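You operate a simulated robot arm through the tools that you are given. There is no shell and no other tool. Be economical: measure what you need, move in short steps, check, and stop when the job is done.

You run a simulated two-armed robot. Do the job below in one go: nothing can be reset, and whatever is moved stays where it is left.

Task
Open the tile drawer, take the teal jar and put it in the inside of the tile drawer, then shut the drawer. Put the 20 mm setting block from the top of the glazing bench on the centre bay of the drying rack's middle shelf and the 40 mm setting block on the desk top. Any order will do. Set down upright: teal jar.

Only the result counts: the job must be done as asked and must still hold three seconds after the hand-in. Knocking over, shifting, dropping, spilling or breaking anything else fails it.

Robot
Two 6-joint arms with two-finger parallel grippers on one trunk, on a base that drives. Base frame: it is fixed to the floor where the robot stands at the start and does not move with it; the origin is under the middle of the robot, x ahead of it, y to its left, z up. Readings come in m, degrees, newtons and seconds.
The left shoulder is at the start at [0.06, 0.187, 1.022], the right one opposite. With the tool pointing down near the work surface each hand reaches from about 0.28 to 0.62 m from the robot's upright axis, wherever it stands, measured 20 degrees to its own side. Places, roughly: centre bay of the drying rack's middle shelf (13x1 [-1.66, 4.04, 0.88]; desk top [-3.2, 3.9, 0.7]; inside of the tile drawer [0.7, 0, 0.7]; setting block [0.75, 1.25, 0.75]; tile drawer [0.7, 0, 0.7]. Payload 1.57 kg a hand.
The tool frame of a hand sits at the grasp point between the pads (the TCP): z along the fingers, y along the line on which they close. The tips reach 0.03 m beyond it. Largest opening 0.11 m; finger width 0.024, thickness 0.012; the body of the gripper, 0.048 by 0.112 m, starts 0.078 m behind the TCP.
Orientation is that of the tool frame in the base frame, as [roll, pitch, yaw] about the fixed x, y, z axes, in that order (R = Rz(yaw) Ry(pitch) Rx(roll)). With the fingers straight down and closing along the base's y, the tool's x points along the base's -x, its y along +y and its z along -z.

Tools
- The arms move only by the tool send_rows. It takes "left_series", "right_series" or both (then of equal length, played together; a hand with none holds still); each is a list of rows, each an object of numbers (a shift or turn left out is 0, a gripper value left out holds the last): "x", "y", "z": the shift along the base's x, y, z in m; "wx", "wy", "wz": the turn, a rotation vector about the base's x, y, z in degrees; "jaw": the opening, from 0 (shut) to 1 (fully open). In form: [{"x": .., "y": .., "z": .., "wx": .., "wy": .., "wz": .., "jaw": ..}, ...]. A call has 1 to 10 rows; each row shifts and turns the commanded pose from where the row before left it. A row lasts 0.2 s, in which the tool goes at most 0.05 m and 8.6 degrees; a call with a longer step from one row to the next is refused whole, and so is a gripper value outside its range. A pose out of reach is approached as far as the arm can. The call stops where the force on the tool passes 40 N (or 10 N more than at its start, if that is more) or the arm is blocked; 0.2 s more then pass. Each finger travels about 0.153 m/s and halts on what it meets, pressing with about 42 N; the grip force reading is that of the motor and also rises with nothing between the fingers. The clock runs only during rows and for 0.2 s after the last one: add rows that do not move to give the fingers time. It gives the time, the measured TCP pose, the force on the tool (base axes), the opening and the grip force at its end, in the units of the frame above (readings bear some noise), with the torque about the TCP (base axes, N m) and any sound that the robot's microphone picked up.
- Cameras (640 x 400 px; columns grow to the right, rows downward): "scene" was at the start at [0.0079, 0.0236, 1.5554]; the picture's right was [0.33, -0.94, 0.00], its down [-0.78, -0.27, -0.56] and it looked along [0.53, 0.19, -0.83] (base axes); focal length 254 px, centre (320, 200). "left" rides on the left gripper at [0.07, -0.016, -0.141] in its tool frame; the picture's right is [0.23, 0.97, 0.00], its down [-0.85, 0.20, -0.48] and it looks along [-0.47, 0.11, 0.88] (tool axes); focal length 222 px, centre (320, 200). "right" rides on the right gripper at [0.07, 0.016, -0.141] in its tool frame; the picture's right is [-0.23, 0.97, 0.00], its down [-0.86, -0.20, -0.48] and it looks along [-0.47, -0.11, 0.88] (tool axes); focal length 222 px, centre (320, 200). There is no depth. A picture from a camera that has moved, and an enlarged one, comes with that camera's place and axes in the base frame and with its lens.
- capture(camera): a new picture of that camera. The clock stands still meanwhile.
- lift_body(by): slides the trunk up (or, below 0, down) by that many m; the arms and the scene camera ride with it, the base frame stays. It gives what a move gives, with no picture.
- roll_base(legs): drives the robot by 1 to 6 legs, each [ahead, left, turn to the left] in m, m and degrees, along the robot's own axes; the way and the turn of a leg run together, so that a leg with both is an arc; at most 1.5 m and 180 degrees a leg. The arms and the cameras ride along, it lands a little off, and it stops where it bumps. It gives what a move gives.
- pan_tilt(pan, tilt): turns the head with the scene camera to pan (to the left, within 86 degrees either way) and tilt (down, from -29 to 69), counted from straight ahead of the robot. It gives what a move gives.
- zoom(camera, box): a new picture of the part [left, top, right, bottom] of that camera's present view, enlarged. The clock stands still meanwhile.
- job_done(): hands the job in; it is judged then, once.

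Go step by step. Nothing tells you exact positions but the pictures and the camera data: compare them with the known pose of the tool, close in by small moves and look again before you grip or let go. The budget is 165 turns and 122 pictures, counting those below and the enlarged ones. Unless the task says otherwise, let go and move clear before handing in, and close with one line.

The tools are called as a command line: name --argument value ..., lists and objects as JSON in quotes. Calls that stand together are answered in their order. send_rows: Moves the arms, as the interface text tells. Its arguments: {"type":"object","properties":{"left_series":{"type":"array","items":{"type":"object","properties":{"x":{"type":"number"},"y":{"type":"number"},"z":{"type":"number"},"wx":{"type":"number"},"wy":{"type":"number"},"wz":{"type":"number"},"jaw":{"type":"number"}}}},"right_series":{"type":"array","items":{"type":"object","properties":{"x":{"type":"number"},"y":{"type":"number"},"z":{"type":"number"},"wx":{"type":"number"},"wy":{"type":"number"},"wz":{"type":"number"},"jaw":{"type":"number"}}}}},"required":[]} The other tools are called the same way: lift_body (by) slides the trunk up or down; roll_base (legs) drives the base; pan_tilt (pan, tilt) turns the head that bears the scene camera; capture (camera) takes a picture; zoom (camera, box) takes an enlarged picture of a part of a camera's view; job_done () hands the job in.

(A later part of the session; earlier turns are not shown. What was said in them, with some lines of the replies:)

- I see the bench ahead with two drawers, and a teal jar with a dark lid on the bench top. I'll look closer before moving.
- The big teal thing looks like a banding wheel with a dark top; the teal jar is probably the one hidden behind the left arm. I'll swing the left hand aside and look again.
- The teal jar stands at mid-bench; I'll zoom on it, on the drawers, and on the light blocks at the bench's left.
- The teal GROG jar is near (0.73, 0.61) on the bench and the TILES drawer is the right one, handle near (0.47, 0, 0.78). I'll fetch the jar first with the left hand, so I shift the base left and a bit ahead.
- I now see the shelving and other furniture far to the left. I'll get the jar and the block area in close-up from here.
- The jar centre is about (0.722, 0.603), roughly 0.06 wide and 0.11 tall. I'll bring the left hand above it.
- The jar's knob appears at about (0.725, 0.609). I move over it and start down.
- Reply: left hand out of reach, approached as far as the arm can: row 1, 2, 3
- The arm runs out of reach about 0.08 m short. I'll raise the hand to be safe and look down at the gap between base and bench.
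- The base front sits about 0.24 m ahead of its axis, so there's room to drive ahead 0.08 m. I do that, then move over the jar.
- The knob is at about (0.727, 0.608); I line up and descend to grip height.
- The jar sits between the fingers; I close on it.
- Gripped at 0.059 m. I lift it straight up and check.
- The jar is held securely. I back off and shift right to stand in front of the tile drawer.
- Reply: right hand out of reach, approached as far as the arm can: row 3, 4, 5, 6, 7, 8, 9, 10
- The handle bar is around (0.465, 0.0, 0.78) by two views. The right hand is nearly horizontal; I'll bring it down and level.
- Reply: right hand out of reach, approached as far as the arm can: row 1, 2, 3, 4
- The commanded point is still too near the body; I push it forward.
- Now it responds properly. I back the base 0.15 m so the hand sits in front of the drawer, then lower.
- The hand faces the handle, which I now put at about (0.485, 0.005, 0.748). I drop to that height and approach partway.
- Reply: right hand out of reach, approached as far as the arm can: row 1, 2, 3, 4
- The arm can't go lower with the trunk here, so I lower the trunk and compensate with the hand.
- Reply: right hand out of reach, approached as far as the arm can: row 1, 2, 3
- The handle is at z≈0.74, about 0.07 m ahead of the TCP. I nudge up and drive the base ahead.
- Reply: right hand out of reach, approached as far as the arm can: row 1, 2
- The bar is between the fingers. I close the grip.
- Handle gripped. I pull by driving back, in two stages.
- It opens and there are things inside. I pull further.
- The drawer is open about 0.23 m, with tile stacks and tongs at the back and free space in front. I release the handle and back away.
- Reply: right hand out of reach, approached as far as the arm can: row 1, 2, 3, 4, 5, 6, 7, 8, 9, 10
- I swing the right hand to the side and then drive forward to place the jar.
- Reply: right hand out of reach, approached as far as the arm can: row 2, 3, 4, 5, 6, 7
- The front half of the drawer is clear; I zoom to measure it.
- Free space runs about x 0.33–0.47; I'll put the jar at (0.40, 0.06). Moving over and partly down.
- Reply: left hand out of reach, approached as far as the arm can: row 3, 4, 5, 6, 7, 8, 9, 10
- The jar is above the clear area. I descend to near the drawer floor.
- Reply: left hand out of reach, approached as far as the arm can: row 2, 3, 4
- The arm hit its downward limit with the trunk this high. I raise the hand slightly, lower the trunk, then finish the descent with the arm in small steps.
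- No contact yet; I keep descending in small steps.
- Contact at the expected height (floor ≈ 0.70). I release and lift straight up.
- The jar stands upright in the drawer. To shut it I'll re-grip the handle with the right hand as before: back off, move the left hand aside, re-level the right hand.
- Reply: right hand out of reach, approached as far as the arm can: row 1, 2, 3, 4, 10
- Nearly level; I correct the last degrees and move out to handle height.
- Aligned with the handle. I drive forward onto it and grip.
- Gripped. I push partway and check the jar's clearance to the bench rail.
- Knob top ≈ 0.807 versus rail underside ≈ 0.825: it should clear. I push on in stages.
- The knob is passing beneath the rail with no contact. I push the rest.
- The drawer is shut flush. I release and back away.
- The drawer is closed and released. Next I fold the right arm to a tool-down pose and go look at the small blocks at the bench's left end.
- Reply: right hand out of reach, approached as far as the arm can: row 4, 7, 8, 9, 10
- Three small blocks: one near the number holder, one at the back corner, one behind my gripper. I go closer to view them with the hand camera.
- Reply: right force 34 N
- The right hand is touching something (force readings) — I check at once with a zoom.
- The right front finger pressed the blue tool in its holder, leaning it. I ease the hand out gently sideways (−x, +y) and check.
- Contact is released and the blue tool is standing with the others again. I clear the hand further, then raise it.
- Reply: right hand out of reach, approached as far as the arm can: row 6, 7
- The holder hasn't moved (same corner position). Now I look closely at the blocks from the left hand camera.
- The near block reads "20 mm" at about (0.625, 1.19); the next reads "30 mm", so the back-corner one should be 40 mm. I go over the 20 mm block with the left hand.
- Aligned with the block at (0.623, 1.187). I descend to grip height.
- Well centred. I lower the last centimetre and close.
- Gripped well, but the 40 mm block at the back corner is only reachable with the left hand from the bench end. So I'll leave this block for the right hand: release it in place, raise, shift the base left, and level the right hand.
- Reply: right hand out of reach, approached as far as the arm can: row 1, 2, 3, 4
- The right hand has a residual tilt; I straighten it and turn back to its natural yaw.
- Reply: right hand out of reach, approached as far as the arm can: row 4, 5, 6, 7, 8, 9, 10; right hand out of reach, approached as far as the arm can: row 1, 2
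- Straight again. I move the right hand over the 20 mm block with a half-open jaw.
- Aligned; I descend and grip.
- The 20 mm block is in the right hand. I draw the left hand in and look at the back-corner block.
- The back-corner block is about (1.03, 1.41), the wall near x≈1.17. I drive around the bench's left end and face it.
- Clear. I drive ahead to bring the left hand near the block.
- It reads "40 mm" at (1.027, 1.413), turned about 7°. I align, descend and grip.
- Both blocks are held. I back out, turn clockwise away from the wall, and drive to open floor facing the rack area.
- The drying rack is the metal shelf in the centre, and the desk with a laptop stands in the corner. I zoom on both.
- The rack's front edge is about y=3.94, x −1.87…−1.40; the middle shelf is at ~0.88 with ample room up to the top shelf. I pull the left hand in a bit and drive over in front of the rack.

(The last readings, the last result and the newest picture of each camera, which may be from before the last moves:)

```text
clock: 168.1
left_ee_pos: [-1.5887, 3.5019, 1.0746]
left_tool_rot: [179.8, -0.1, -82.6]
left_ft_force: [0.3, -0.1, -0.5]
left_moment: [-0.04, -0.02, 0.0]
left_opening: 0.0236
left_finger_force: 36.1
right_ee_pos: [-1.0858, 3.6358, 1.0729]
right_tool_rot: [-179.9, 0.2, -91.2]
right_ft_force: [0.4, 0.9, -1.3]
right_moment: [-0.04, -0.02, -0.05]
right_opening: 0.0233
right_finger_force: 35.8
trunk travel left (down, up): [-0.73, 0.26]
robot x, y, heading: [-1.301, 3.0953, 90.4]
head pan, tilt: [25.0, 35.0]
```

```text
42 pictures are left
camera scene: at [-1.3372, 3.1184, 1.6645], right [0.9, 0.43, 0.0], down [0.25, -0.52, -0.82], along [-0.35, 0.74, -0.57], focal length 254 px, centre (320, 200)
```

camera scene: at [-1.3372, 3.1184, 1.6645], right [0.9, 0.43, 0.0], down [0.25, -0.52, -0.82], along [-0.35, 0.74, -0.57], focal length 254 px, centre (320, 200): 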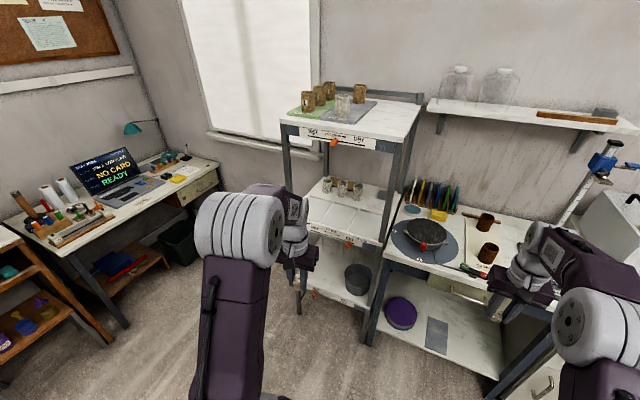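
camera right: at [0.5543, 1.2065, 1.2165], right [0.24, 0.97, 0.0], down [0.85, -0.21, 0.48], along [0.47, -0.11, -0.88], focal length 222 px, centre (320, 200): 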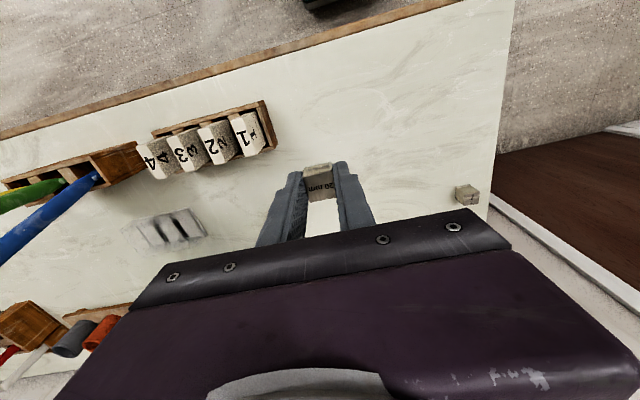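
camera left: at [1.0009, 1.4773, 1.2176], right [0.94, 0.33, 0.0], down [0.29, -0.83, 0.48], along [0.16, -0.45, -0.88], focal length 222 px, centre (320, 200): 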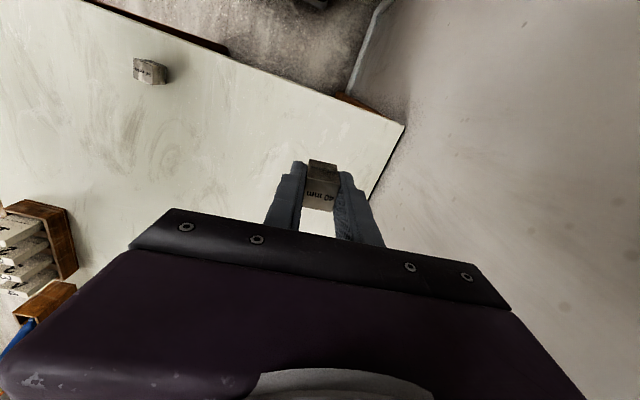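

zoom --camera "scene" --box '[270, 90, 430, 270]'

```text
2.22 times, centred on (350, 180) of scene
camera zoom: at [-1.3372, 3.1184, 1.6645], right [0.9, 0.43, 0.0], down [0.25, -0.52, -0.82], along [-0.35, 0.74, -0.57], focal length 564 px, centre (253, 244)
```

zoom: 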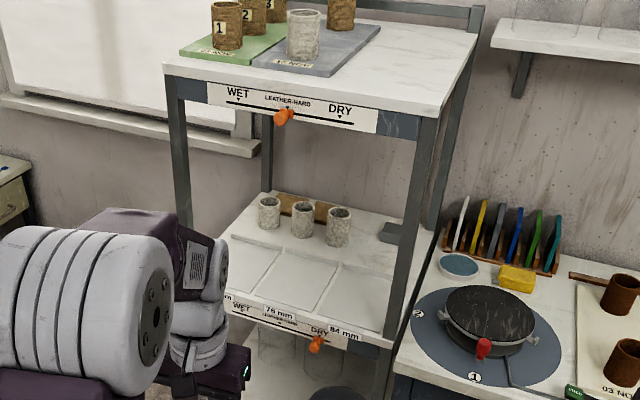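

The centre bay of the front row is at about (−1.67, 4.04), matching the given place. I lower the trunk a little so the forearm stays flat under the top shelf, and line up in front.

lift_body --by -0.1

roll_base --legs '[[0, 0.56, -0.5]]'

send_rows --right_series '[{"y": 0.022, "z": -0.016}, {"y": 0.022, "z": -0.016}, {}]'

pan_tilt --pan -15 --tilt 40

capture --camera "scene"

```text
clock: 169.4
left_ee_pos: [-1.589, 3.5012, 0.9747]
left_tool_rot: [179.8, -0.1, -82.5]
left_ft_force: [0.5, -0.1, -0.7]
left_moment: [0.03, -0.01, 0.04]
left_opening: 0.0234
left_finger_force: 36.2
right_ee_pos: [-1.0857, 3.6362, 0.9752]
right_tool_rot: [-179.9, 0.2, -91.2]
right_ft_force: [-0.6, -0.6, -0.3]
right_moment: [0.0, -0.01, -0.03]
right_opening: 0.0231
right_finger_force: 35.0
trunk travel left (down, up): [-0.63, 0.36]
robot x, y, heading: [-1.3031, 3.095, 90.4]
head pan, tilt: [25.0, 35.0]
```

```text
clock: 172.6
left_ee_pos: [-2.1464, 3.4981, 0.9737]
left_tool_rot: [179.8, -0.1, -82.7]
left_ft_force: [-0.4, 0.4, -1.6]
left_moment: [-0.04, -0.03, -0.04]
left_opening: 0.0239
left_finger_force: 35.7
right_ee_pos: [-1.6428, 3.6306, 0.9734]
right_tool_rot: [-179.8, 0.2, -91.2]
right_ft_force: [0.4, -0.1, -1.4]
right_moment: [0.0, -0.01, 0.01]
right_opening: 0.0232
right_finger_force: 35.5
trunk travel left (down, up): [-0.63, 0.36]
robot x, y, heading: [-1.854, 3.0965, 90.3]
head pan, tilt: [25.0, 35.0]
```

```text
clock: 173.4
left_ee_pos: [-2.1457, 3.497, 0.974]
left_tool_rot: [179.9, -0.2, -82.7]
left_ft_force: [1.0, 0.2, -1.5]
left_moment: [0.01, -0.02, 0.0]
left_opening: 0.0237
left_finger_force: 35.9
right_ee_pos: [-1.6426, 3.6753, 0.9411]
right_tool_rot: [-179.9, 0.2, -91.3]
right_ft_force: [1.1, 0.7, -0.9]
right_moment: [-0.02, 0.01, 0.0]
right_opening: 0.0231
right_finger_force: 35.2
trunk travel left (down, up): [-0.63, 0.36]
robot x, y, heading: [-1.8588, 3.0902, 90.2]
head pan, tilt: [25.0, 35.0]
```

```text
clock: 174.5
left_ee_pos: [-2.1468, 3.498, 0.9756]
left_tool_rot: [180.0, -0.1, -82.7]
left_ft_force: [0.4, 0.3, -0.9]
left_moment: [-0.01, -0.05, 0.0]
left_opening: 0.0235
left_finger_force: 36.0
right_ee_pos: [-1.6422, 3.6741, 0.9423]
right_tool_rot: [-179.8, 0.2, -91.2]
right_ft_force: [0.0, 0.0, -0.9]
right_moment: [-0.01, -0.03, -0.01]
right_opening: 0.023
right_finger_force: 35.5
trunk travel left (down, up): [-0.63, 0.36]
robot x, y, heading: [-1.8588, 3.0951, 90.4]
head pan, tilt: [-15.0, 40.0]
```

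```text
40 pictures are left
camera scene: at [-1.8359, 3.1173, 1.5569], right [0.97, -0.25, 0.0], down [-0.16, -0.62, -0.77], along [0.19, 0.74, -0.64], focal length 254 px, centre (320, 200)
```

scene: 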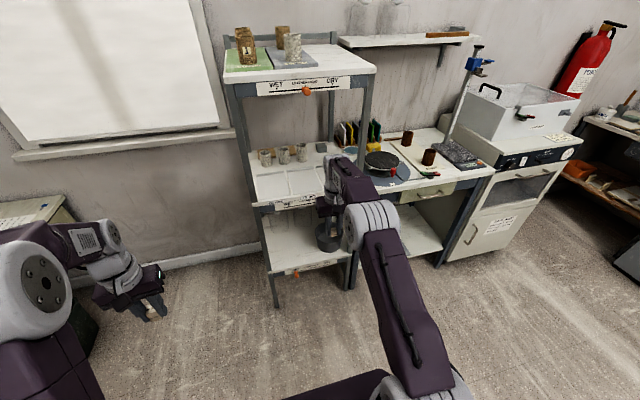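

zoom --camera "scene" --box '[220, 60, 400, 240]'

```text
2.22 times, centred on (310, 150) of scene
camera zoom: at [-1.8359, 3.1173, 1.5569], right [0.97, -0.25, 0.0], down [-0.16, -0.62, -0.77], along [0.19, 0.74, -0.64], focal length 564 px, centre (342, 311)
```

zoom: 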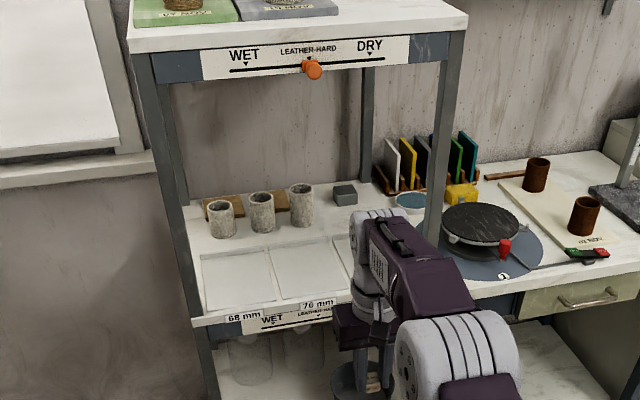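

Centre bay (76 mm) centre is (−1.666, 4.043). I align x and drive in.

send_rows --right_series '[{"x": -0.024}, {}]'

roll_base --legs '[[0.24, 0, 0]]'

capture --camera "right"

zoom --camera "scene" --box '[220, 60, 500, 280]'

```text
clock: 175.1
left_ee_pos: [-2.1451, 3.4998, 0.9752]
left_tool_rot: [179.8, -0.2, -82.7]
left_ft_force: [0.0, 0.5, -2.5]
left_moment: [0.02, 0.0, -0.03]
left_opening: 0.0237
left_finger_force: 35.6
right_ee_pos: [-1.6676, 3.6748, 0.9425]
right_tool_rot: [180.0, 0.3, -91.3]
right_ft_force: [0.4, 0.1, -0.5]
right_moment: [-0.02, -0.01, 0.03]
right_opening: 0.023
right_finger_force: 35.6
trunk travel left (down, up): [-0.63, 0.36]
robot x, y, heading: [-1.8599, 3.0957, 90.3]
head pan, tilt: [-15.0, 40.0]
```

```text
clock: 176.8
left_ee_pos: [-2.1435, 3.7418, 0.9737]
left_tool_rot: [179.9, 0.0, -82.9]
left_ft_force: [1.0, 0.8, -2.4]
left_moment: [-0.02, -0.02, 0.01]
left_opening: 0.0236
left_finger_force: 36.1
right_ee_pos: [-1.6655, 3.9151, 0.9411]
right_tool_rot: [-179.9, 0.2, -91.6]
right_ft_force: [0.2, 0.2, -2.1]
right_moment: [0.0, -0.02, -0.01]
right_opening: 0.0233
right_finger_force: 35.6
trunk travel left (down, up): [-0.63, 0.36]
robot x, y, heading: [-1.861, 3.3344, 89.9]
head pan, tilt: [-15.0, 40.0]
```

```text
38 pictures are left
camera right: at [-1.6839, 3.8442, 1.0836], right [-0.97, 0.25, 0.0], down [0.22, 0.85, 0.48], along [0.12, 0.47, -0.88], focal length 222 px, centre (320, 200)
```

right: 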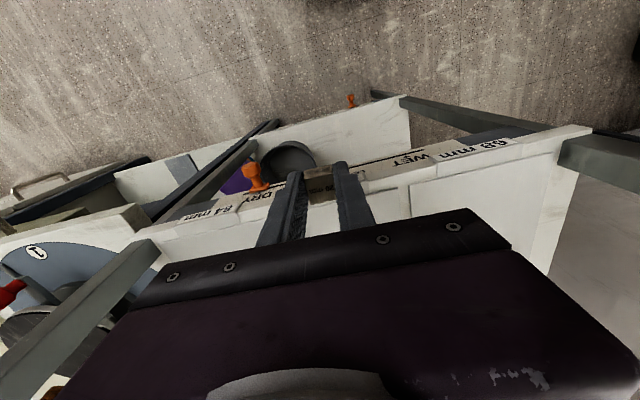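

```text
1.82 times, centred on (360, 170) of scene
camera zoom: at [-1.8365, 3.3583, 1.5569], right [0.97, -0.26, 0.0], down [-0.17, -0.62, -0.77], along [0.2, 0.74, -0.64], focal length 461 px, centre (247, 254)
```

zoom: 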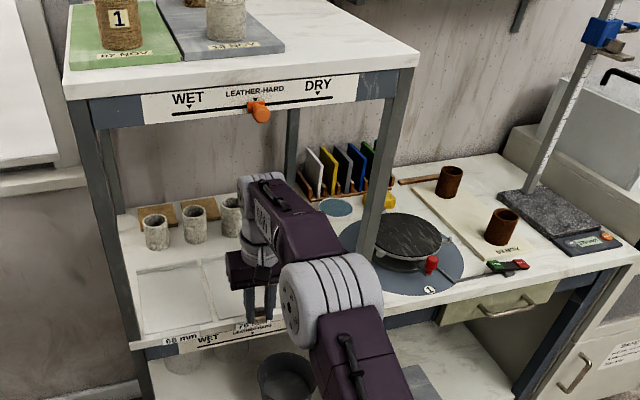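

Clear so far: the hand is at the shelf's front and the forearm is flat. I drive the rest in.

roll_base --legs '[[0.125, 0, 0]]'

capture --camera "right"

zoom --camera "scene" --box '[180, 60, 460, 280]'

```text
clock: 178.1
left_ee_pos: [-2.1451, 3.8634, 0.9748]
left_tool_rot: [179.8, 0.0, -83.0]
left_ft_force: [-0.6, 0.5, -1.2]
left_moment: [-0.03, -0.03, 0.01]
left_opening: 0.0235
left_finger_force: 35.8
right_ee_pos: [-1.6649, 4.0366, 0.9422]
right_tool_rot: [-179.9, 0.2, -91.6]
right_ft_force: [0.0, -1.0, -0.3]
right_moment: [-0.03, -0.01, 0.01]
right_opening: 0.0229
right_finger_force: 35.7
trunk travel left (down, up): [-0.63, 0.36]
robot x, y, heading: [-1.8574, 3.4632, 89.9]
head pan, tilt: [-15.0, 40.0]
```

```text
36 pictures are left
camera right: at [-1.6838, 3.9668, 1.0838], right [-0.97, 0.25, 0.0], down [0.22, 0.85, 0.48], along [0.12, 0.47, -0.88], focal length 222 px, centre (320, 200)
```

right: 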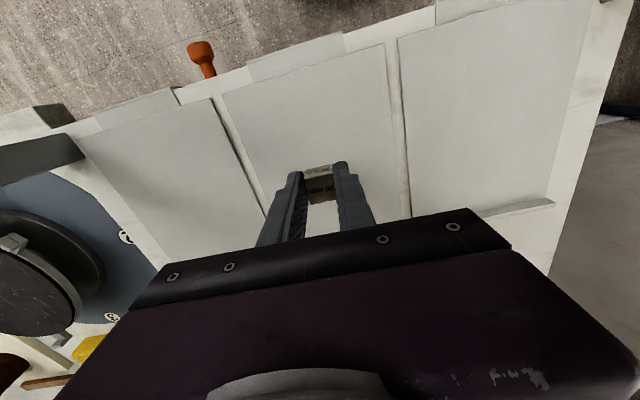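

```text
1.82 times, centred on (320, 170) of scene
camera zoom: at [-1.8365, 3.4809, 1.557], right [0.97, -0.26, 0.0], down [-0.17, -0.62, -0.77], along [0.2, 0.74, -0.64], focal length 461 px, centre (320, 254)
```

zoom: 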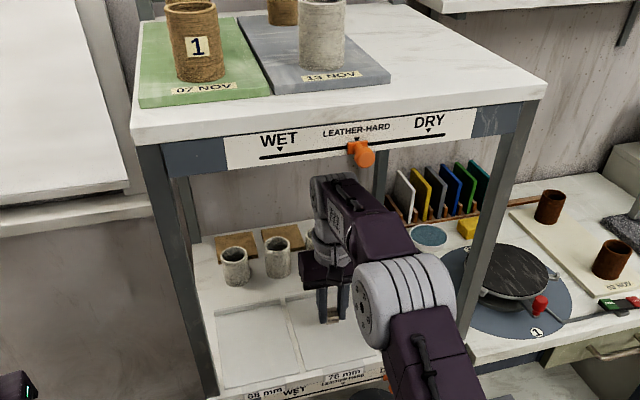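

The block is above the centre bay. I lower gently to contact.

send_rows --right_series '[{"x": -0.006, "z": -0.01}, {"z": -0.01}, {}]'

send_rows --right_series '[{"z": -0.004}, {}]'

send_rows --right_series '[{"z": -0.004}, {}]'

```text
clock: 178.9
left_ee_pos: [-2.1446, 3.8636, 0.9753]
left_tool_rot: [180.0, -0.1, -83.1]
left_ft_force: [-0.3, 0.2, -1.5]
left_moment: [-0.02, 0.0, 0.01]
left_opening: 0.0235
left_finger_force: 36.1
right_ee_pos: [-1.6707, 4.0374, 0.9203]
right_tool_rot: [-179.9, 0.2, -91.6]
right_ft_force: [-0.1, 0.1, -1.1]
right_moment: [0.04, 0.02, 0.01]
right_opening: 0.0232
right_finger_force: 35.8
trunk travel left (down, up): [-0.63, 0.36]
robot x, y, heading: [-1.8559, 3.4587, 90.0]
head pan, tilt: [-15.0, 40.0]
```

```text
clock: 179.5
left_ee_pos: [-2.1459, 3.8628, 0.9751]
left_tool_rot: [179.9, 0.0, -83.0]
left_ft_force: [0.1, 0.3, -0.7]
left_moment: [0.01, -0.01, 0.04]
left_opening: 0.0237
left_finger_force: 36.1
right_ee_pos: [-1.6724, 4.038, 0.9195]
right_tool_rot: [-180.0, 0.3, -91.5]
right_ft_force: [0.2, 0.7, 12.7]
right_moment: [0.02, 0.0, -0.03]
right_opening: 0.0231
right_finger_force: 35.8
trunk travel left (down, up): [-0.63, 0.36]
robot x, y, heading: [-1.8592, 3.458, 90.0]
head pan, tilt: [-15.0, 40.0]
```

```text
clock: 180.1
left_ee_pos: [-2.1455, 3.8624, 0.9766]
left_tool_rot: [179.9, 0.2, -83.0]
left_ft_force: [-0.8, 0.9, -2.7]
left_moment: [0.02, -0.01, 0.0]
left_opening: 0.0237
left_finger_force: 35.9
right_ee_pos: [-1.6702, 4.0359, 0.9185]
right_tool_rot: [-179.9, 0.8, -91.6]
right_ft_force: [3.4, 8.4, 37.9]
right_moment: [0.26, -0.08, 0.01]
right_opening: 0.0236
right_finger_force: 35.4
trunk travel left (down, up): [-0.63, 0.36]
robot x, y, heading: [-1.8637, 3.4602, 90.1]
head pan, tilt: [-15.0, 40.0]
```

Contact made; I relieve the pressure, then release and rise slightly.

send_rows --right_series '[{"z": 0.003}, {"z": 0.0025}, {}]'

send_rows --right_series '[{"jaw": 0.4}, {"jaw": 0.5}, {"jaw": 0.5}, {"z": 0.015}, {"z": 0.015}]'

capture --camera "right"

```text
clock: 180.9
left_ee_pos: [-2.1448, 3.8629, 0.9754]
left_tool_rot: [179.9, 0.0, -83.0]
left_ft_force: [-0.3, -0.7, -1.8]
left_moment: [0.01, 0.0, 0.02]
left_opening: 0.0237
left_finger_force: 36.2
right_ee_pos: [-1.6712, 4.0358, 0.9173]
right_tool_rot: [-179.8, 0.0, -91.5]
right_ft_force: [1.4, 2.5, 9.4]
right_moment: [0.23, -0.05, -0.02]
right_opening: 0.0232
right_finger_force: 35.7
trunk travel left (down, up): [-0.63, 0.36]
robot x, y, heading: [-1.8567, 3.4574, 90.0]
head pan, tilt: [-15.0, 40.0]
```

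```text
clock: 182.1
left_ee_pos: [-2.145, 3.8639, 0.9747]
left_tool_rot: [179.9, -0.1, -83.0]
left_ft_force: [0.2, -0.3, -1.8]
left_moment: [0.01, 0.01, 0.02]
left_opening: 0.0238
left_finger_force: 35.7
right_ee_pos: [-1.6698, 4.0377, 0.9484]
right_tool_rot: [-180.0, 0.1, -91.6]
right_ft_force: [0.8, -0.1, 0.2]
right_moment: [-0.07, 0.01, 0.02]
right_opening: 0.0549
right_finger_force: 0.1
trunk travel left (down, up): [-0.63, 0.36]
robot x, y, heading: [-1.8597, 3.4601, 89.9]
head pan, tilt: [-15.0, 40.0]
```

```text
34 pictures are left
camera right: at [-1.6894, 3.9678, 1.0912], right [-0.97, 0.25, 0.0], down [0.22, 0.85, 0.48], along [0.12, 0.46, -0.88], focal length 222 px, centre (320, 200)
```

right: 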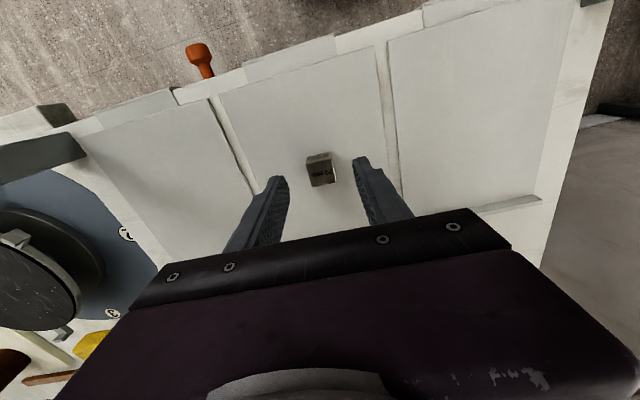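

The 20 mm block stands in the centre bay. I back straight out and look toward the desk.

roll_base --legs '[[-0.5, 0, 0]]'

pan_tilt --pan 45 --tilt 35

capture --camera "scene"

```text
clock: 185.0
left_ee_pos: [-2.1461, 3.3604, 0.9743]
left_tool_rot: [179.8, -0.1, -82.4]
left_ft_force: [0.1, -0.1, -1.7]
left_moment: [0.01, -0.04, 0.0]
left_opening: 0.0238
left_finger_force: 36.0
right_ee_pos: [-1.6738, 3.5379, 0.949]
right_tool_rot: [-180.0, 0.1, -91.1]
right_ft_force: [0.5, 0.1, -0.4]
right_moment: [0.01, 0.02, -0.02]
right_opening: 0.0548
right_finger_force: 0.1
trunk travel left (down, up): [-0.63, 0.36]
robot x, y, heading: [-1.8567, 2.9601, 90.4]
head pan, tilt: [-15.0, 40.0]
```

```text
clock: 186.3
left_ee_pos: [-2.1447, 3.3608, 0.9747]
left_tool_rot: [179.9, 0.0, -82.3]
left_ft_force: [0.0, 0.1, -0.8]
left_moment: [-0.03, -0.04, 0.01]
left_opening: 0.0234
left_finger_force: 35.8
right_ee_pos: [-1.6728, 3.5382, 0.9472]
right_tool_rot: [-180.0, 0.2, -91.1]
right_ft_force: [0.5, -0.3, -0.5]
right_moment: [-0.02, 0.01, -0.02]
right_opening: 0.0549
right_finger_force: 0.1
trunk travel left (down, up): [-0.63, 0.36]
robot x, y, heading: [-1.857, 2.9588, 90.6]
head pan, tilt: [45.0, 35.0]
```

```text
33 pictures are left
camera scene: at [-1.9184, 2.9594, 1.5645], right [0.7, 0.71, 0.0], down [0.41, -0.4, -0.82], along [-0.58, 0.57, -0.57], focal length 254 px, centre (320, 200)
```

scene: 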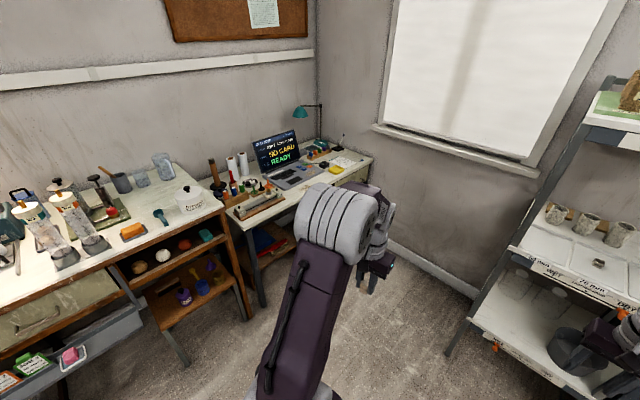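

zoom --camera "scene" --box '[205, 110, 385, 260]'

```text
2.67 times, centred on (295, 185) of scene
camera zoom: at [-1.9184, 2.9594, 1.5645], right [0.7, 0.71, 0.0], down [0.41, -0.4, -0.82], along [-0.58, 0.57, -0.57], focal length 676 px, centre (387, 240)
```

zoom: 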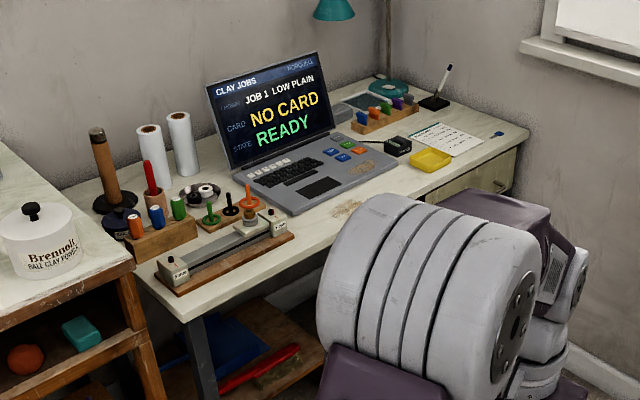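

The desk runs along the left wall with its front edge near x≈−2.85. A free strip in front of the laptop is near (−2.905, 3.80). I tuck the right hand in, turn to face the desk, and approach.

send_rows --right_series '[{"y": -0.04, "z": 0.02}, {"y": -0.04, "z": 0.02}, {"y": -0.04, "z": 0.02}, {"y": -0.04, "z": 0.02}, {"y": -0.04, "z": 0.02}]' --left_series '[{"y": -0.02, "z": 0.015}, {"y": -0.02, "z": 0.015}, {"y": -0.02}, {"y": -0.02}, {"y": -0.02}]'

roll_base --legs '[[0, 0, 89.5], [0.4, 0, 0], [0, -0.84, 0]]'

pan_tilt --pan 0 --tilt 50

capture --camera "scene"

```text
clock: 187.5
left_ee_pos: [-2.1463, 3.2567, 1.0062]
left_tool_rot: [179.9, 0.0, -82.5]
left_ft_force: [-0.3, -0.9, -1.8]
left_moment: [0.03, -0.02, -0.02]
left_opening: 0.0235
left_finger_force: 35.6
right_ee_pos: [-1.6737, 3.3345, 1.0497]
right_tool_rot: [-179.9, 0.3, -91.1]
right_ft_force: [0.4, -1.2, 0.8]
right_moment: [0.03, 0.0, 0.0]
right_opening: 0.0551
right_finger_force: 0.1
trunk travel left (down, up): [-0.63, 0.36]
robot x, y, heading: [-1.8576, 2.9571, 90.4]
head pan, tilt: [45.0, 35.0]
```

```text
clock: 197.9
left_ee_pos: [-2.5647, 3.498, 1.0045]
left_tool_rot: [179.9, -0.1, 8.3]
left_ft_force: [-0.5, -0.3, -0.8]
left_moment: [0.02, 0.02, 0.01]
left_opening: 0.0235
left_finger_force: 35.8
right_ee_pos: [-2.6485, 3.9677, 1.0489]
right_tool_rot: [-179.8, 0.2, -0.4]
right_ft_force: [0.2, 0.0, 0.1]
right_moment: [-0.01, 0.01, -0.01]
right_opening: 0.0549
right_finger_force: 0.1
trunk travel left (down, up): [-0.63, 0.36]
robot x, y, heading: [-2.2669, 3.7882, -178.9]
head pan, tilt: [45.0, 35.0]
```

```text
clock: 199.0
left_ee_pos: [-2.5643, 3.4959, 1.0056]
left_tool_rot: [179.8, -0.1, 8.2]
left_ft_force: [0.5, 0.5, -2.4]
left_moment: [-0.04, 0.04, 0.0]
left_opening: 0.0236
left_finger_force: 35.4
right_ee_pos: [-2.6483, 3.9687, 1.0494]
right_tool_rot: [-179.9, 0.2, -0.4]
right_ft_force: [0.3, -0.3, 1.0]
right_moment: [0.02, -0.03, -0.02]
right_opening: 0.055
right_finger_force: 0.1
trunk travel left (down, up): [-0.63, 0.36]
robot x, y, heading: [-2.2705, 3.7887, -178.9]
head pan, tilt: [0.0, 50.0]
```

```text
31 pictures are left
camera scene: at [-2.2822, 3.7895, 1.5428], right [-0.02, 1.0, 0.0], down [0.77, 0.02, -0.64], along [-0.64, -0.01, -0.77], focal length 254 px, centre (320, 200)
```

scene: 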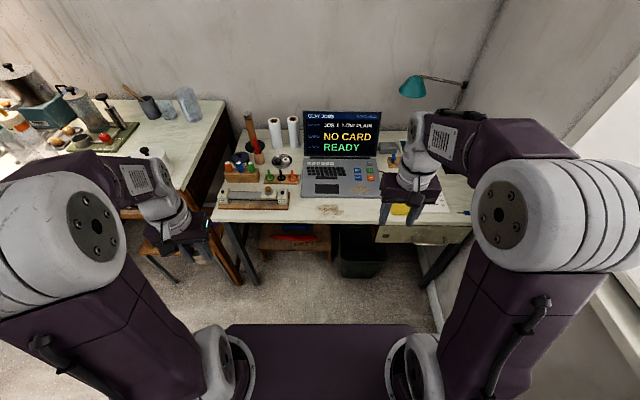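

zoom --camera "scene" --box '[200, 140, 460, 260]'

```text
2.46 times, centred on (330, 200) of scene
camera zoom: at [-2.2822, 3.7895, 1.5428], right [-0.02, 1.0, 0.0], down [0.77, 0.02, -0.64], along [-0.64, -0.01, -0.77], focal length 624 px, centre (295, 200)
```

zoom: 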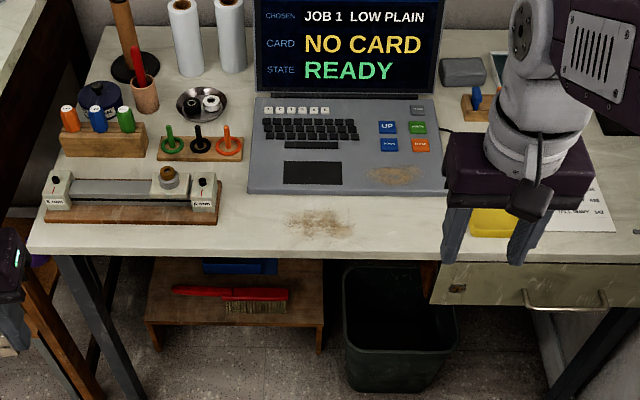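

I'll use the bare strip just left of the dust patch, around (−2.90, 3.73). Driving forward and moving the left hand over it.

roll_base --legs '[[0.13, 0, 0]]'

send_rows --left_series '[{"x": -0.03, "y": 0.033}, {"x": -0.03, "y": 0.033}, {"x": -0.03, "y": 0.033}, {"x": -0.03, "y": 0.033}, {"x": -0.03, "y": 0.033}, {"x": -0.03, "y": 0.034}, {"x": -0.025, "y": 0.034}, {}]'

send_rows --left_series '[{"z": -0.04}, {"z": -0.04}, {"z": -0.03}, {}]'

capture --camera "left"

zoom --camera "scene" --box '[200, 140, 460, 260]'

```text
clock: 200.3
left_ee_pos: [-2.695, 3.4922, 1.0047]
left_tool_rot: [179.9, -0.1, 8.3]
left_ft_force: [0.3, 0.2, -1.8]
left_moment: [0.01, 0.02, 0.0]
left_opening: 0.0236
left_finger_force: 35.6
right_ee_pos: [-2.7788, 3.9648, 1.0484]
right_tool_rot: [-179.8, 0.3, -0.3]
right_ft_force: [-0.3, -0.2, 1.0]
right_moment: [0.04, 0.01, 0.01]
right_opening: 0.0548
right_finger_force: 0.1
trunk travel left (down, up): [-0.63, 0.36]
robot x, y, heading: [-2.3993, 3.7897, -178.7]
head pan, tilt: [0.0, 50.0]
```

```text
clock: 202.1
left_ee_pos: [-2.8974, 3.7264, 1.0067]
left_tool_rot: [179.9, -0.1, 8.3]
left_ft_force: [0.2, -0.5, -1.7]
left_moment: [-0.01, 0.01, 0.01]
left_opening: 0.0235
left_finger_force: 36.3
right_ee_pos: [-2.7787, 3.9643, 1.0489]
right_tool_rot: [-179.9, 0.3, -0.3]
right_ft_force: [0.4, 0.2, -0.6]
right_moment: [0.02, -0.01, -0.03]
right_opening: 0.0551
right_finger_force: 0.0
trunk travel left (down, up): [-0.63, 0.36]
robot x, y, heading: [-2.3992, 3.7871, -178.5]
head pan, tilt: [0.0, 50.0]
```

```text
clock: 203.1
left_ee_pos: [-2.9005, 3.7256, 0.8938]
left_tool_rot: [179.8, 0.0, 8.3]
left_ft_force: [0.5, -0.9, -1.9]
left_moment: [-0.02, 0.01, -0.02]
left_opening: 0.0237
left_finger_force: 35.5
right_ee_pos: [-2.7791, 3.9657, 1.0488]
right_tool_rot: [-179.8, 0.3, -0.4]
right_ft_force: [-0.1, 0.4, -0.8]
right_moment: [-0.01, 0.01, 0.03]
right_opening: 0.0551
right_finger_force: 0.0
trunk travel left (down, up): [-0.63, 0.36]
robot x, y, heading: [-2.3955, 3.7863, -178.7]
head pan, tilt: [0.0, 50.0]
```

```text
29 pictures are left
camera left: at [-2.8345, 3.7519, 1.0357], right [0.37, -0.93, 0.0], down [-0.82, -0.32, 0.48], along [-0.44, -0.18, -0.88], focal length 222 px, centre (320, 200)
```

left: 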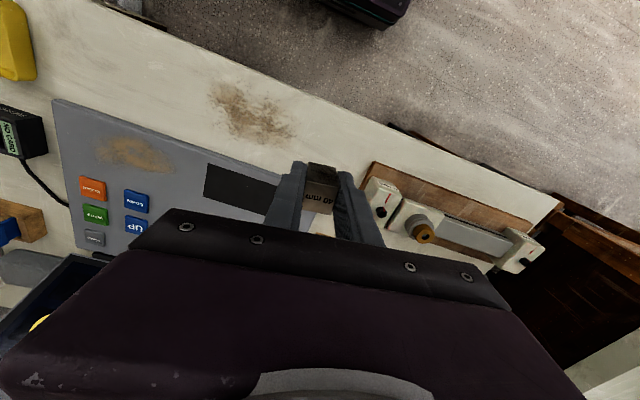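

```text
2.46 times, centred on (330, 200) of scene
camera zoom: at [-2.4131, 3.7867, 1.5428], right [-0.02, 1.0, 0.0], down [0.77, 0.02, -0.64], along [-0.64, -0.01, -0.77], focal length 624 px, centre (295, 200)
```

zoom: 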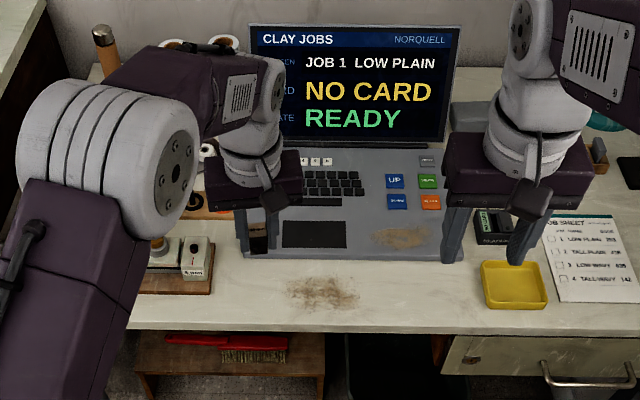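

The spot beneath the block is bare desk between the dust, gauge board and laptop. I descend carefully.

send_rows --left_series '[{"z": -0.03}, {"z": -0.03}, {"z": -0.02}, {}]'

zoom --camera "left" --box '[180, 60, 460, 250]'

```text
clock: 204.1
left_ee_pos: [-2.8998, 3.7269, 0.815]
left_tool_rot: [179.9, -0.1, 8.4]
left_ft_force: [0.5, 0.0, -1.2]
left_moment: [0.02, -0.01, 0.0]
left_opening: 0.0236
left_finger_force: 36.2
right_ee_pos: [-2.7805, 3.9647, 1.0488]
right_tool_rot: [-180.0, 0.1, -0.4]
right_ft_force: [0.2, 0.0, 0.2]
right_moment: [-0.01, -0.03, -0.02]
right_opening: 0.0548
right_finger_force: 0.1
trunk travel left (down, up): [-0.63, 0.36]
robot x, y, heading: [-2.3979, 3.7883, -178.6]
head pan, tilt: [0.0, 50.0]
```

```text
2.11 times, centred on (320, 155) of left
camera zoom: at [-2.834, 3.7517, 0.9567], right [0.37, -0.93, 0.0], down [-0.82, -0.32, 0.48], along [-0.44, -0.18, -0.88], focal length 468 px, centre (320, 295)
```

zoom: 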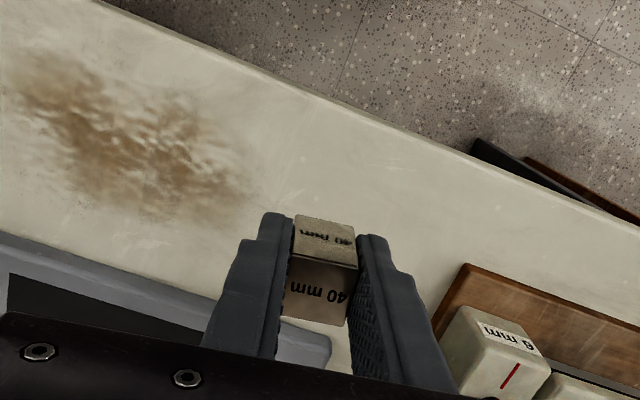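

Fine clearance all round. Final descent.

send_rows --left_series '[{"z": -0.015}, {"z": -0.01}, {}]'

send_rows --left_series '[{"z": -0.005}, {}]'

send_rows --left_series '[{"z": -0.004}, {}]'

```text
clock: 204.9
left_ee_pos: [-2.8993, 3.7262, 0.7894]
left_tool_rot: [179.8, -0.2, 8.2]
left_ft_force: [0.3, -0.3, -1.2]
left_moment: [-0.03, -0.01, 0.0]
left_opening: 0.0235
left_finger_force: 35.7
right_ee_pos: [-2.7786, 3.9655, 1.0485]
right_tool_rot: [-179.9, 0.3, -0.3]
right_ft_force: [-0.6, 0.3, 0.0]
right_moment: [0.02, 0.03, 0.01]
right_opening: 0.0551
right_finger_force: 0.1
trunk travel left (down, up): [-0.63, 0.36]
robot x, y, heading: [-2.3947, 3.7881, -178.5]
head pan, tilt: [0.0, 50.0]
```

```text
clock: 205.5
left_ee_pos: [-2.9006, 3.7282, 0.7855]
left_tool_rot: [179.7, -0.1, 8.3]
left_ft_force: [-0.6, -0.1, -1.3]
left_moment: [0.01, -0.01, 0.0]
left_opening: 0.0236
left_finger_force: 35.5
right_ee_pos: [-2.7803, 3.9648, 1.049]
right_tool_rot: [-179.9, 0.2, -0.4]
right_ft_force: [-0.7, -0.2, -0.5]
right_moment: [-0.02, -0.02, 0.01]
right_opening: 0.055
right_finger_force: 0.0
trunk travel left (down, up): [-0.63, 0.36]
robot x, y, heading: [-2.3957, 3.7888, -178.8]
head pan, tilt: [0.0, 50.0]
```

```text
clock: 206.1
left_ee_pos: [-2.9006, 3.7265, 0.7825]
left_tool_rot: [179.8, -0.1, 8.3]
left_ft_force: [0.2, -0.5, -2.1]
left_moment: [0.01, -0.01, 0.01]
left_opening: 0.0239
left_finger_force: 35.4
right_ee_pos: [-2.7799, 3.9644, 1.0482]
right_tool_rot: [-179.9, 0.2, -0.3]
right_ft_force: [0.1, 0.4, -0.3]
right_moment: [-0.02, -0.03, -0.04]
right_opening: 0.0552
right_finger_force: 0.1
trunk travel left (down, up): [-0.63, 0.36]
robot x, y, heading: [-2.4, 3.789, -178.8]
head pan, tilt: [0.0, 50.0]
```

send_rows --left_series '[{"z": -0.003}, {}]'

send_rows --left_series '[{"z": -0.003}, {}]'

```text
clock: 206.7
left_ee_pos: [-2.8986, 3.7264, 0.7789]
left_tool_rot: [179.9, -0.1, 8.3]
left_ft_force: [-0.2, 0.1, -1.6]
left_moment: [0.01, -0.02, -0.02]
left_opening: 0.0236
left_finger_force: 36.1
right_ee_pos: [-2.7793, 3.9653, 1.0487]
right_tool_rot: [-179.9, 0.3, -0.3]
right_ft_force: [-0.3, 0.2, -0.3]
right_moment: [0.02, 0.0, -0.02]
right_opening: 0.0553
right_finger_force: 0.0
trunk travel left (down, up): [-0.63, 0.36]
robot x, y, heading: [-2.3955, 3.787, -178.6]
head pan, tilt: [0.0, 50.0]
```

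```text
clock: 207.3
left_ee_pos: [-2.9002, 3.7255, 0.7764]
left_tool_rot: [179.9, -0.1, 8.3]
left_ft_force: [0.7, -0.1, 3.6]
left_moment: [0.05, 0.0, 0.03]
left_opening: 0.0236
left_finger_force: 35.7
right_ee_pos: [-2.7787, 3.9648, 1.0493]
right_tool_rot: [-179.9, 0.2, -0.3]
right_ft_force: [0.3, 0.4, -1.6]
right_moment: [0.0, -0.03, 0.01]
right_opening: 0.0552
right_finger_force: 0.1
trunk travel left (down, up): [-0.63, 0.36]
robot x, y, heading: [-2.3975, 3.7848, -178.7]
head pan, tilt: [0.0, 50.0]
```

The block now touches the desk lightly. I release and lift clear.

send_rows --left_series '[{"jaw": 0.35}, {"jaw": 0.45}, {"jaw": 0.45}, {"z": 0.02}, {"z": 0.04}, {"z": 0.04}, {"z": 0.04}, {"z": 0.04}, {}]'

capture --camera "left"

```text
clock: 209.3
left_ee_pos: [-2.901, 3.7256, 0.9541]
left_tool_rot: [179.8, -0.1, 8.3]
left_ft_force: [0.3, 0.7, 0.4]
left_moment: [0.01, 0.0, 0.0]
left_opening: 0.0496
left_finger_force: 0.0
right_ee_pos: [-2.7799, 3.9653, 1.0485]
right_tool_rot: [-179.9, 0.2, -0.4]
right_ft_force: [-0.3, 0.1, 0.7]
right_moment: [-0.02, -0.02, -0.01]
right_opening: 0.0547
right_finger_force: 0.2
trunk travel left (down, up): [-0.63, 0.36]
robot x, y, heading: [-2.3994, 3.7824, -178.6]
head pan, tilt: [0.0, 50.0]
```

```text
26 pictures are left
camera left: at [-2.8343, 3.7505, 1.0953], right [0.37, -0.93, 0.0], down [-0.82, -0.32, 0.48], along [-0.44, -0.18, -0.88], focal length 222 px, centre (320, 200)
```

left: 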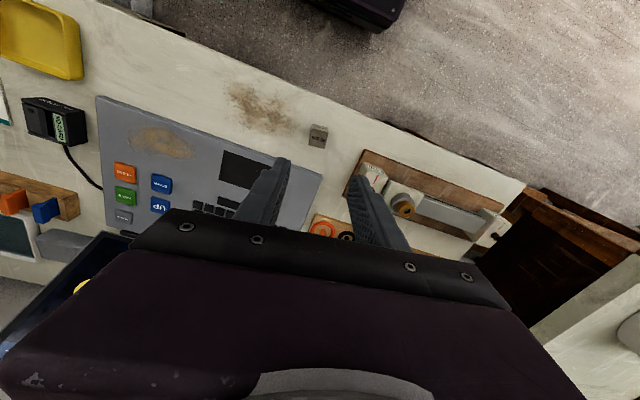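

The 40 mm block stands on the desk. I back away and take a last look at both.

roll_base --legs '[[-0.2, 0, 0], [0, 0.8, 0]]'

pan_tilt --pan -80 --tilt 35

capture --camera "scene"

pan_tilt --pan -35 --tilt 35

capture --camera "scene"

```text
clock: 214.9
left_ee_pos: [-2.6781, 2.9076, 0.9539]
left_tool_rot: [179.8, -0.1, 8.6]
left_ft_force: [0.5, 0.1, 0.2]
left_moment: [-0.02, 0.01, -0.02]
left_opening: 0.0495
left_finger_force: 0.1
right_ee_pos: [-2.5585, 3.1483, 1.0487]
right_tool_rot: [-179.9, 0.2, 0.0]
right_ft_force: [-0.7, 0.8, 0.4]
right_moment: [0.0, -0.01, -0.01]
right_opening: 0.0549
right_finger_force: 0.1
trunk travel left (down, up): [-0.63, 0.36]
robot x, y, heading: [-2.1755, 2.9725, -178.5]
head pan, tilt: [0.0, 50.0]
```

```text
clock: 216.4
left_ee_pos: [-2.6768, 2.9075, 0.9549]
left_tool_rot: [179.8, -0.1, 8.6]
left_ft_force: [-1.2, 0.2, -0.3]
left_moment: [0.02, -0.01, 0.01]
left_opening: 0.0494
left_finger_force: 0.0
right_ee_pos: [-2.5588, 3.1489, 1.0486]
right_tool_rot: [-179.9, 0.3, 0.1]
right_ft_force: [0.1, -0.2, -0.7]
right_moment: [0.0, 0.02, -0.01]
right_opening: 0.055
right_finger_force: 0.0
trunk travel left (down, up): [-0.63, 0.36]
robot x, y, heading: [-2.1774, 2.9702, -178.5]
head pan, tilt: [-80.0, 35.0]
```

```text
25 pictures are left
camera scene: at [-2.1322, 3.06, 1.5645], right [0.98, 0.2, 0.0], down [0.12, -0.56, -0.82], along [-0.16, 0.8, -0.57], focal length 254 px, centre (320, 200)
```

scene: 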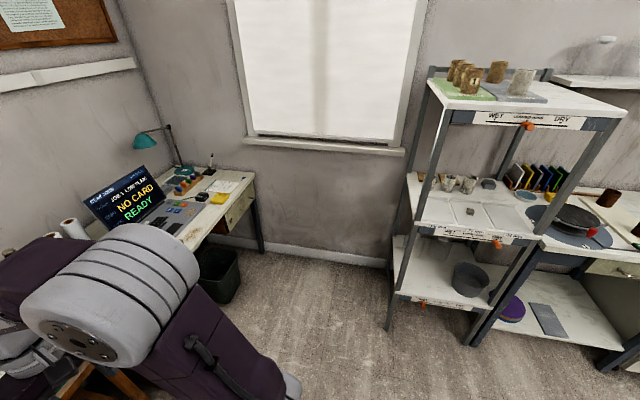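

```text
clock: 217.5
left_ee_pos: [-2.6775, 2.9072, 0.9536]
left_tool_rot: [179.8, -0.1, 8.5]
left_ft_force: [-0.6, 0.3, 0.0]
left_moment: [0.01, 0.03, 0.01]
left_opening: 0.0495
left_finger_force: 0.0
right_ee_pos: [-2.5591, 3.1492, 1.0484]
right_tool_rot: [-179.9, 0.3, 0.0]
right_ft_force: [0.0, -0.5, -0.1]
right_moment: [0.03, -0.01, 0.02]
right_opening: 0.055
right_finger_force: 0.1
trunk travel left (down, up): [-0.63, 0.36]
robot x, y, heading: [-2.1739, 2.9731, -178.5]
head pan, tilt: [-35.0, 35.0]
```

```text
24 pictures are left
camera scene: at [-2.1879, 3.0224, 1.5645], right [0.55, 0.83, 0.0], down [0.48, -0.32, -0.82], along [-0.68, 0.45, -0.57], focal length 254 px, centre (320, 200)
```

scene: 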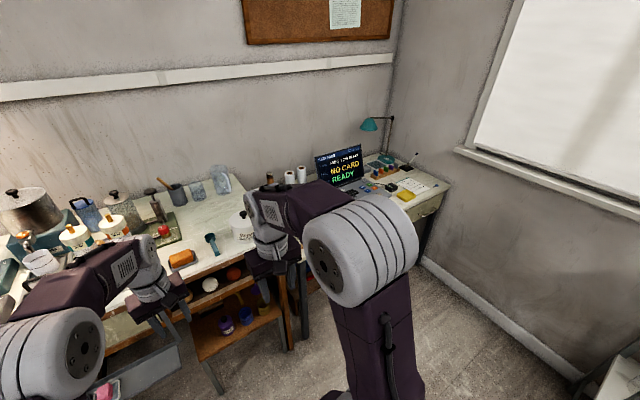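

The 20 mm block is in the rack's centre bay. The 40 mm block was standing on the desk when I let go. The jar is in the shut drawer and both hands are clear, so I hand in.

job_done

```text
The job is handed in.
```

The job is handed in: the teal jar is upright inside the shut tile drawer, the 20 mm block is in the centre bay of the rack's middle shelf, and the 40 mm block is on the desk top. One mishap: my right hand bumped the blue tool in its holder on the glazing bench. It stood back up, and the holder had not moved.
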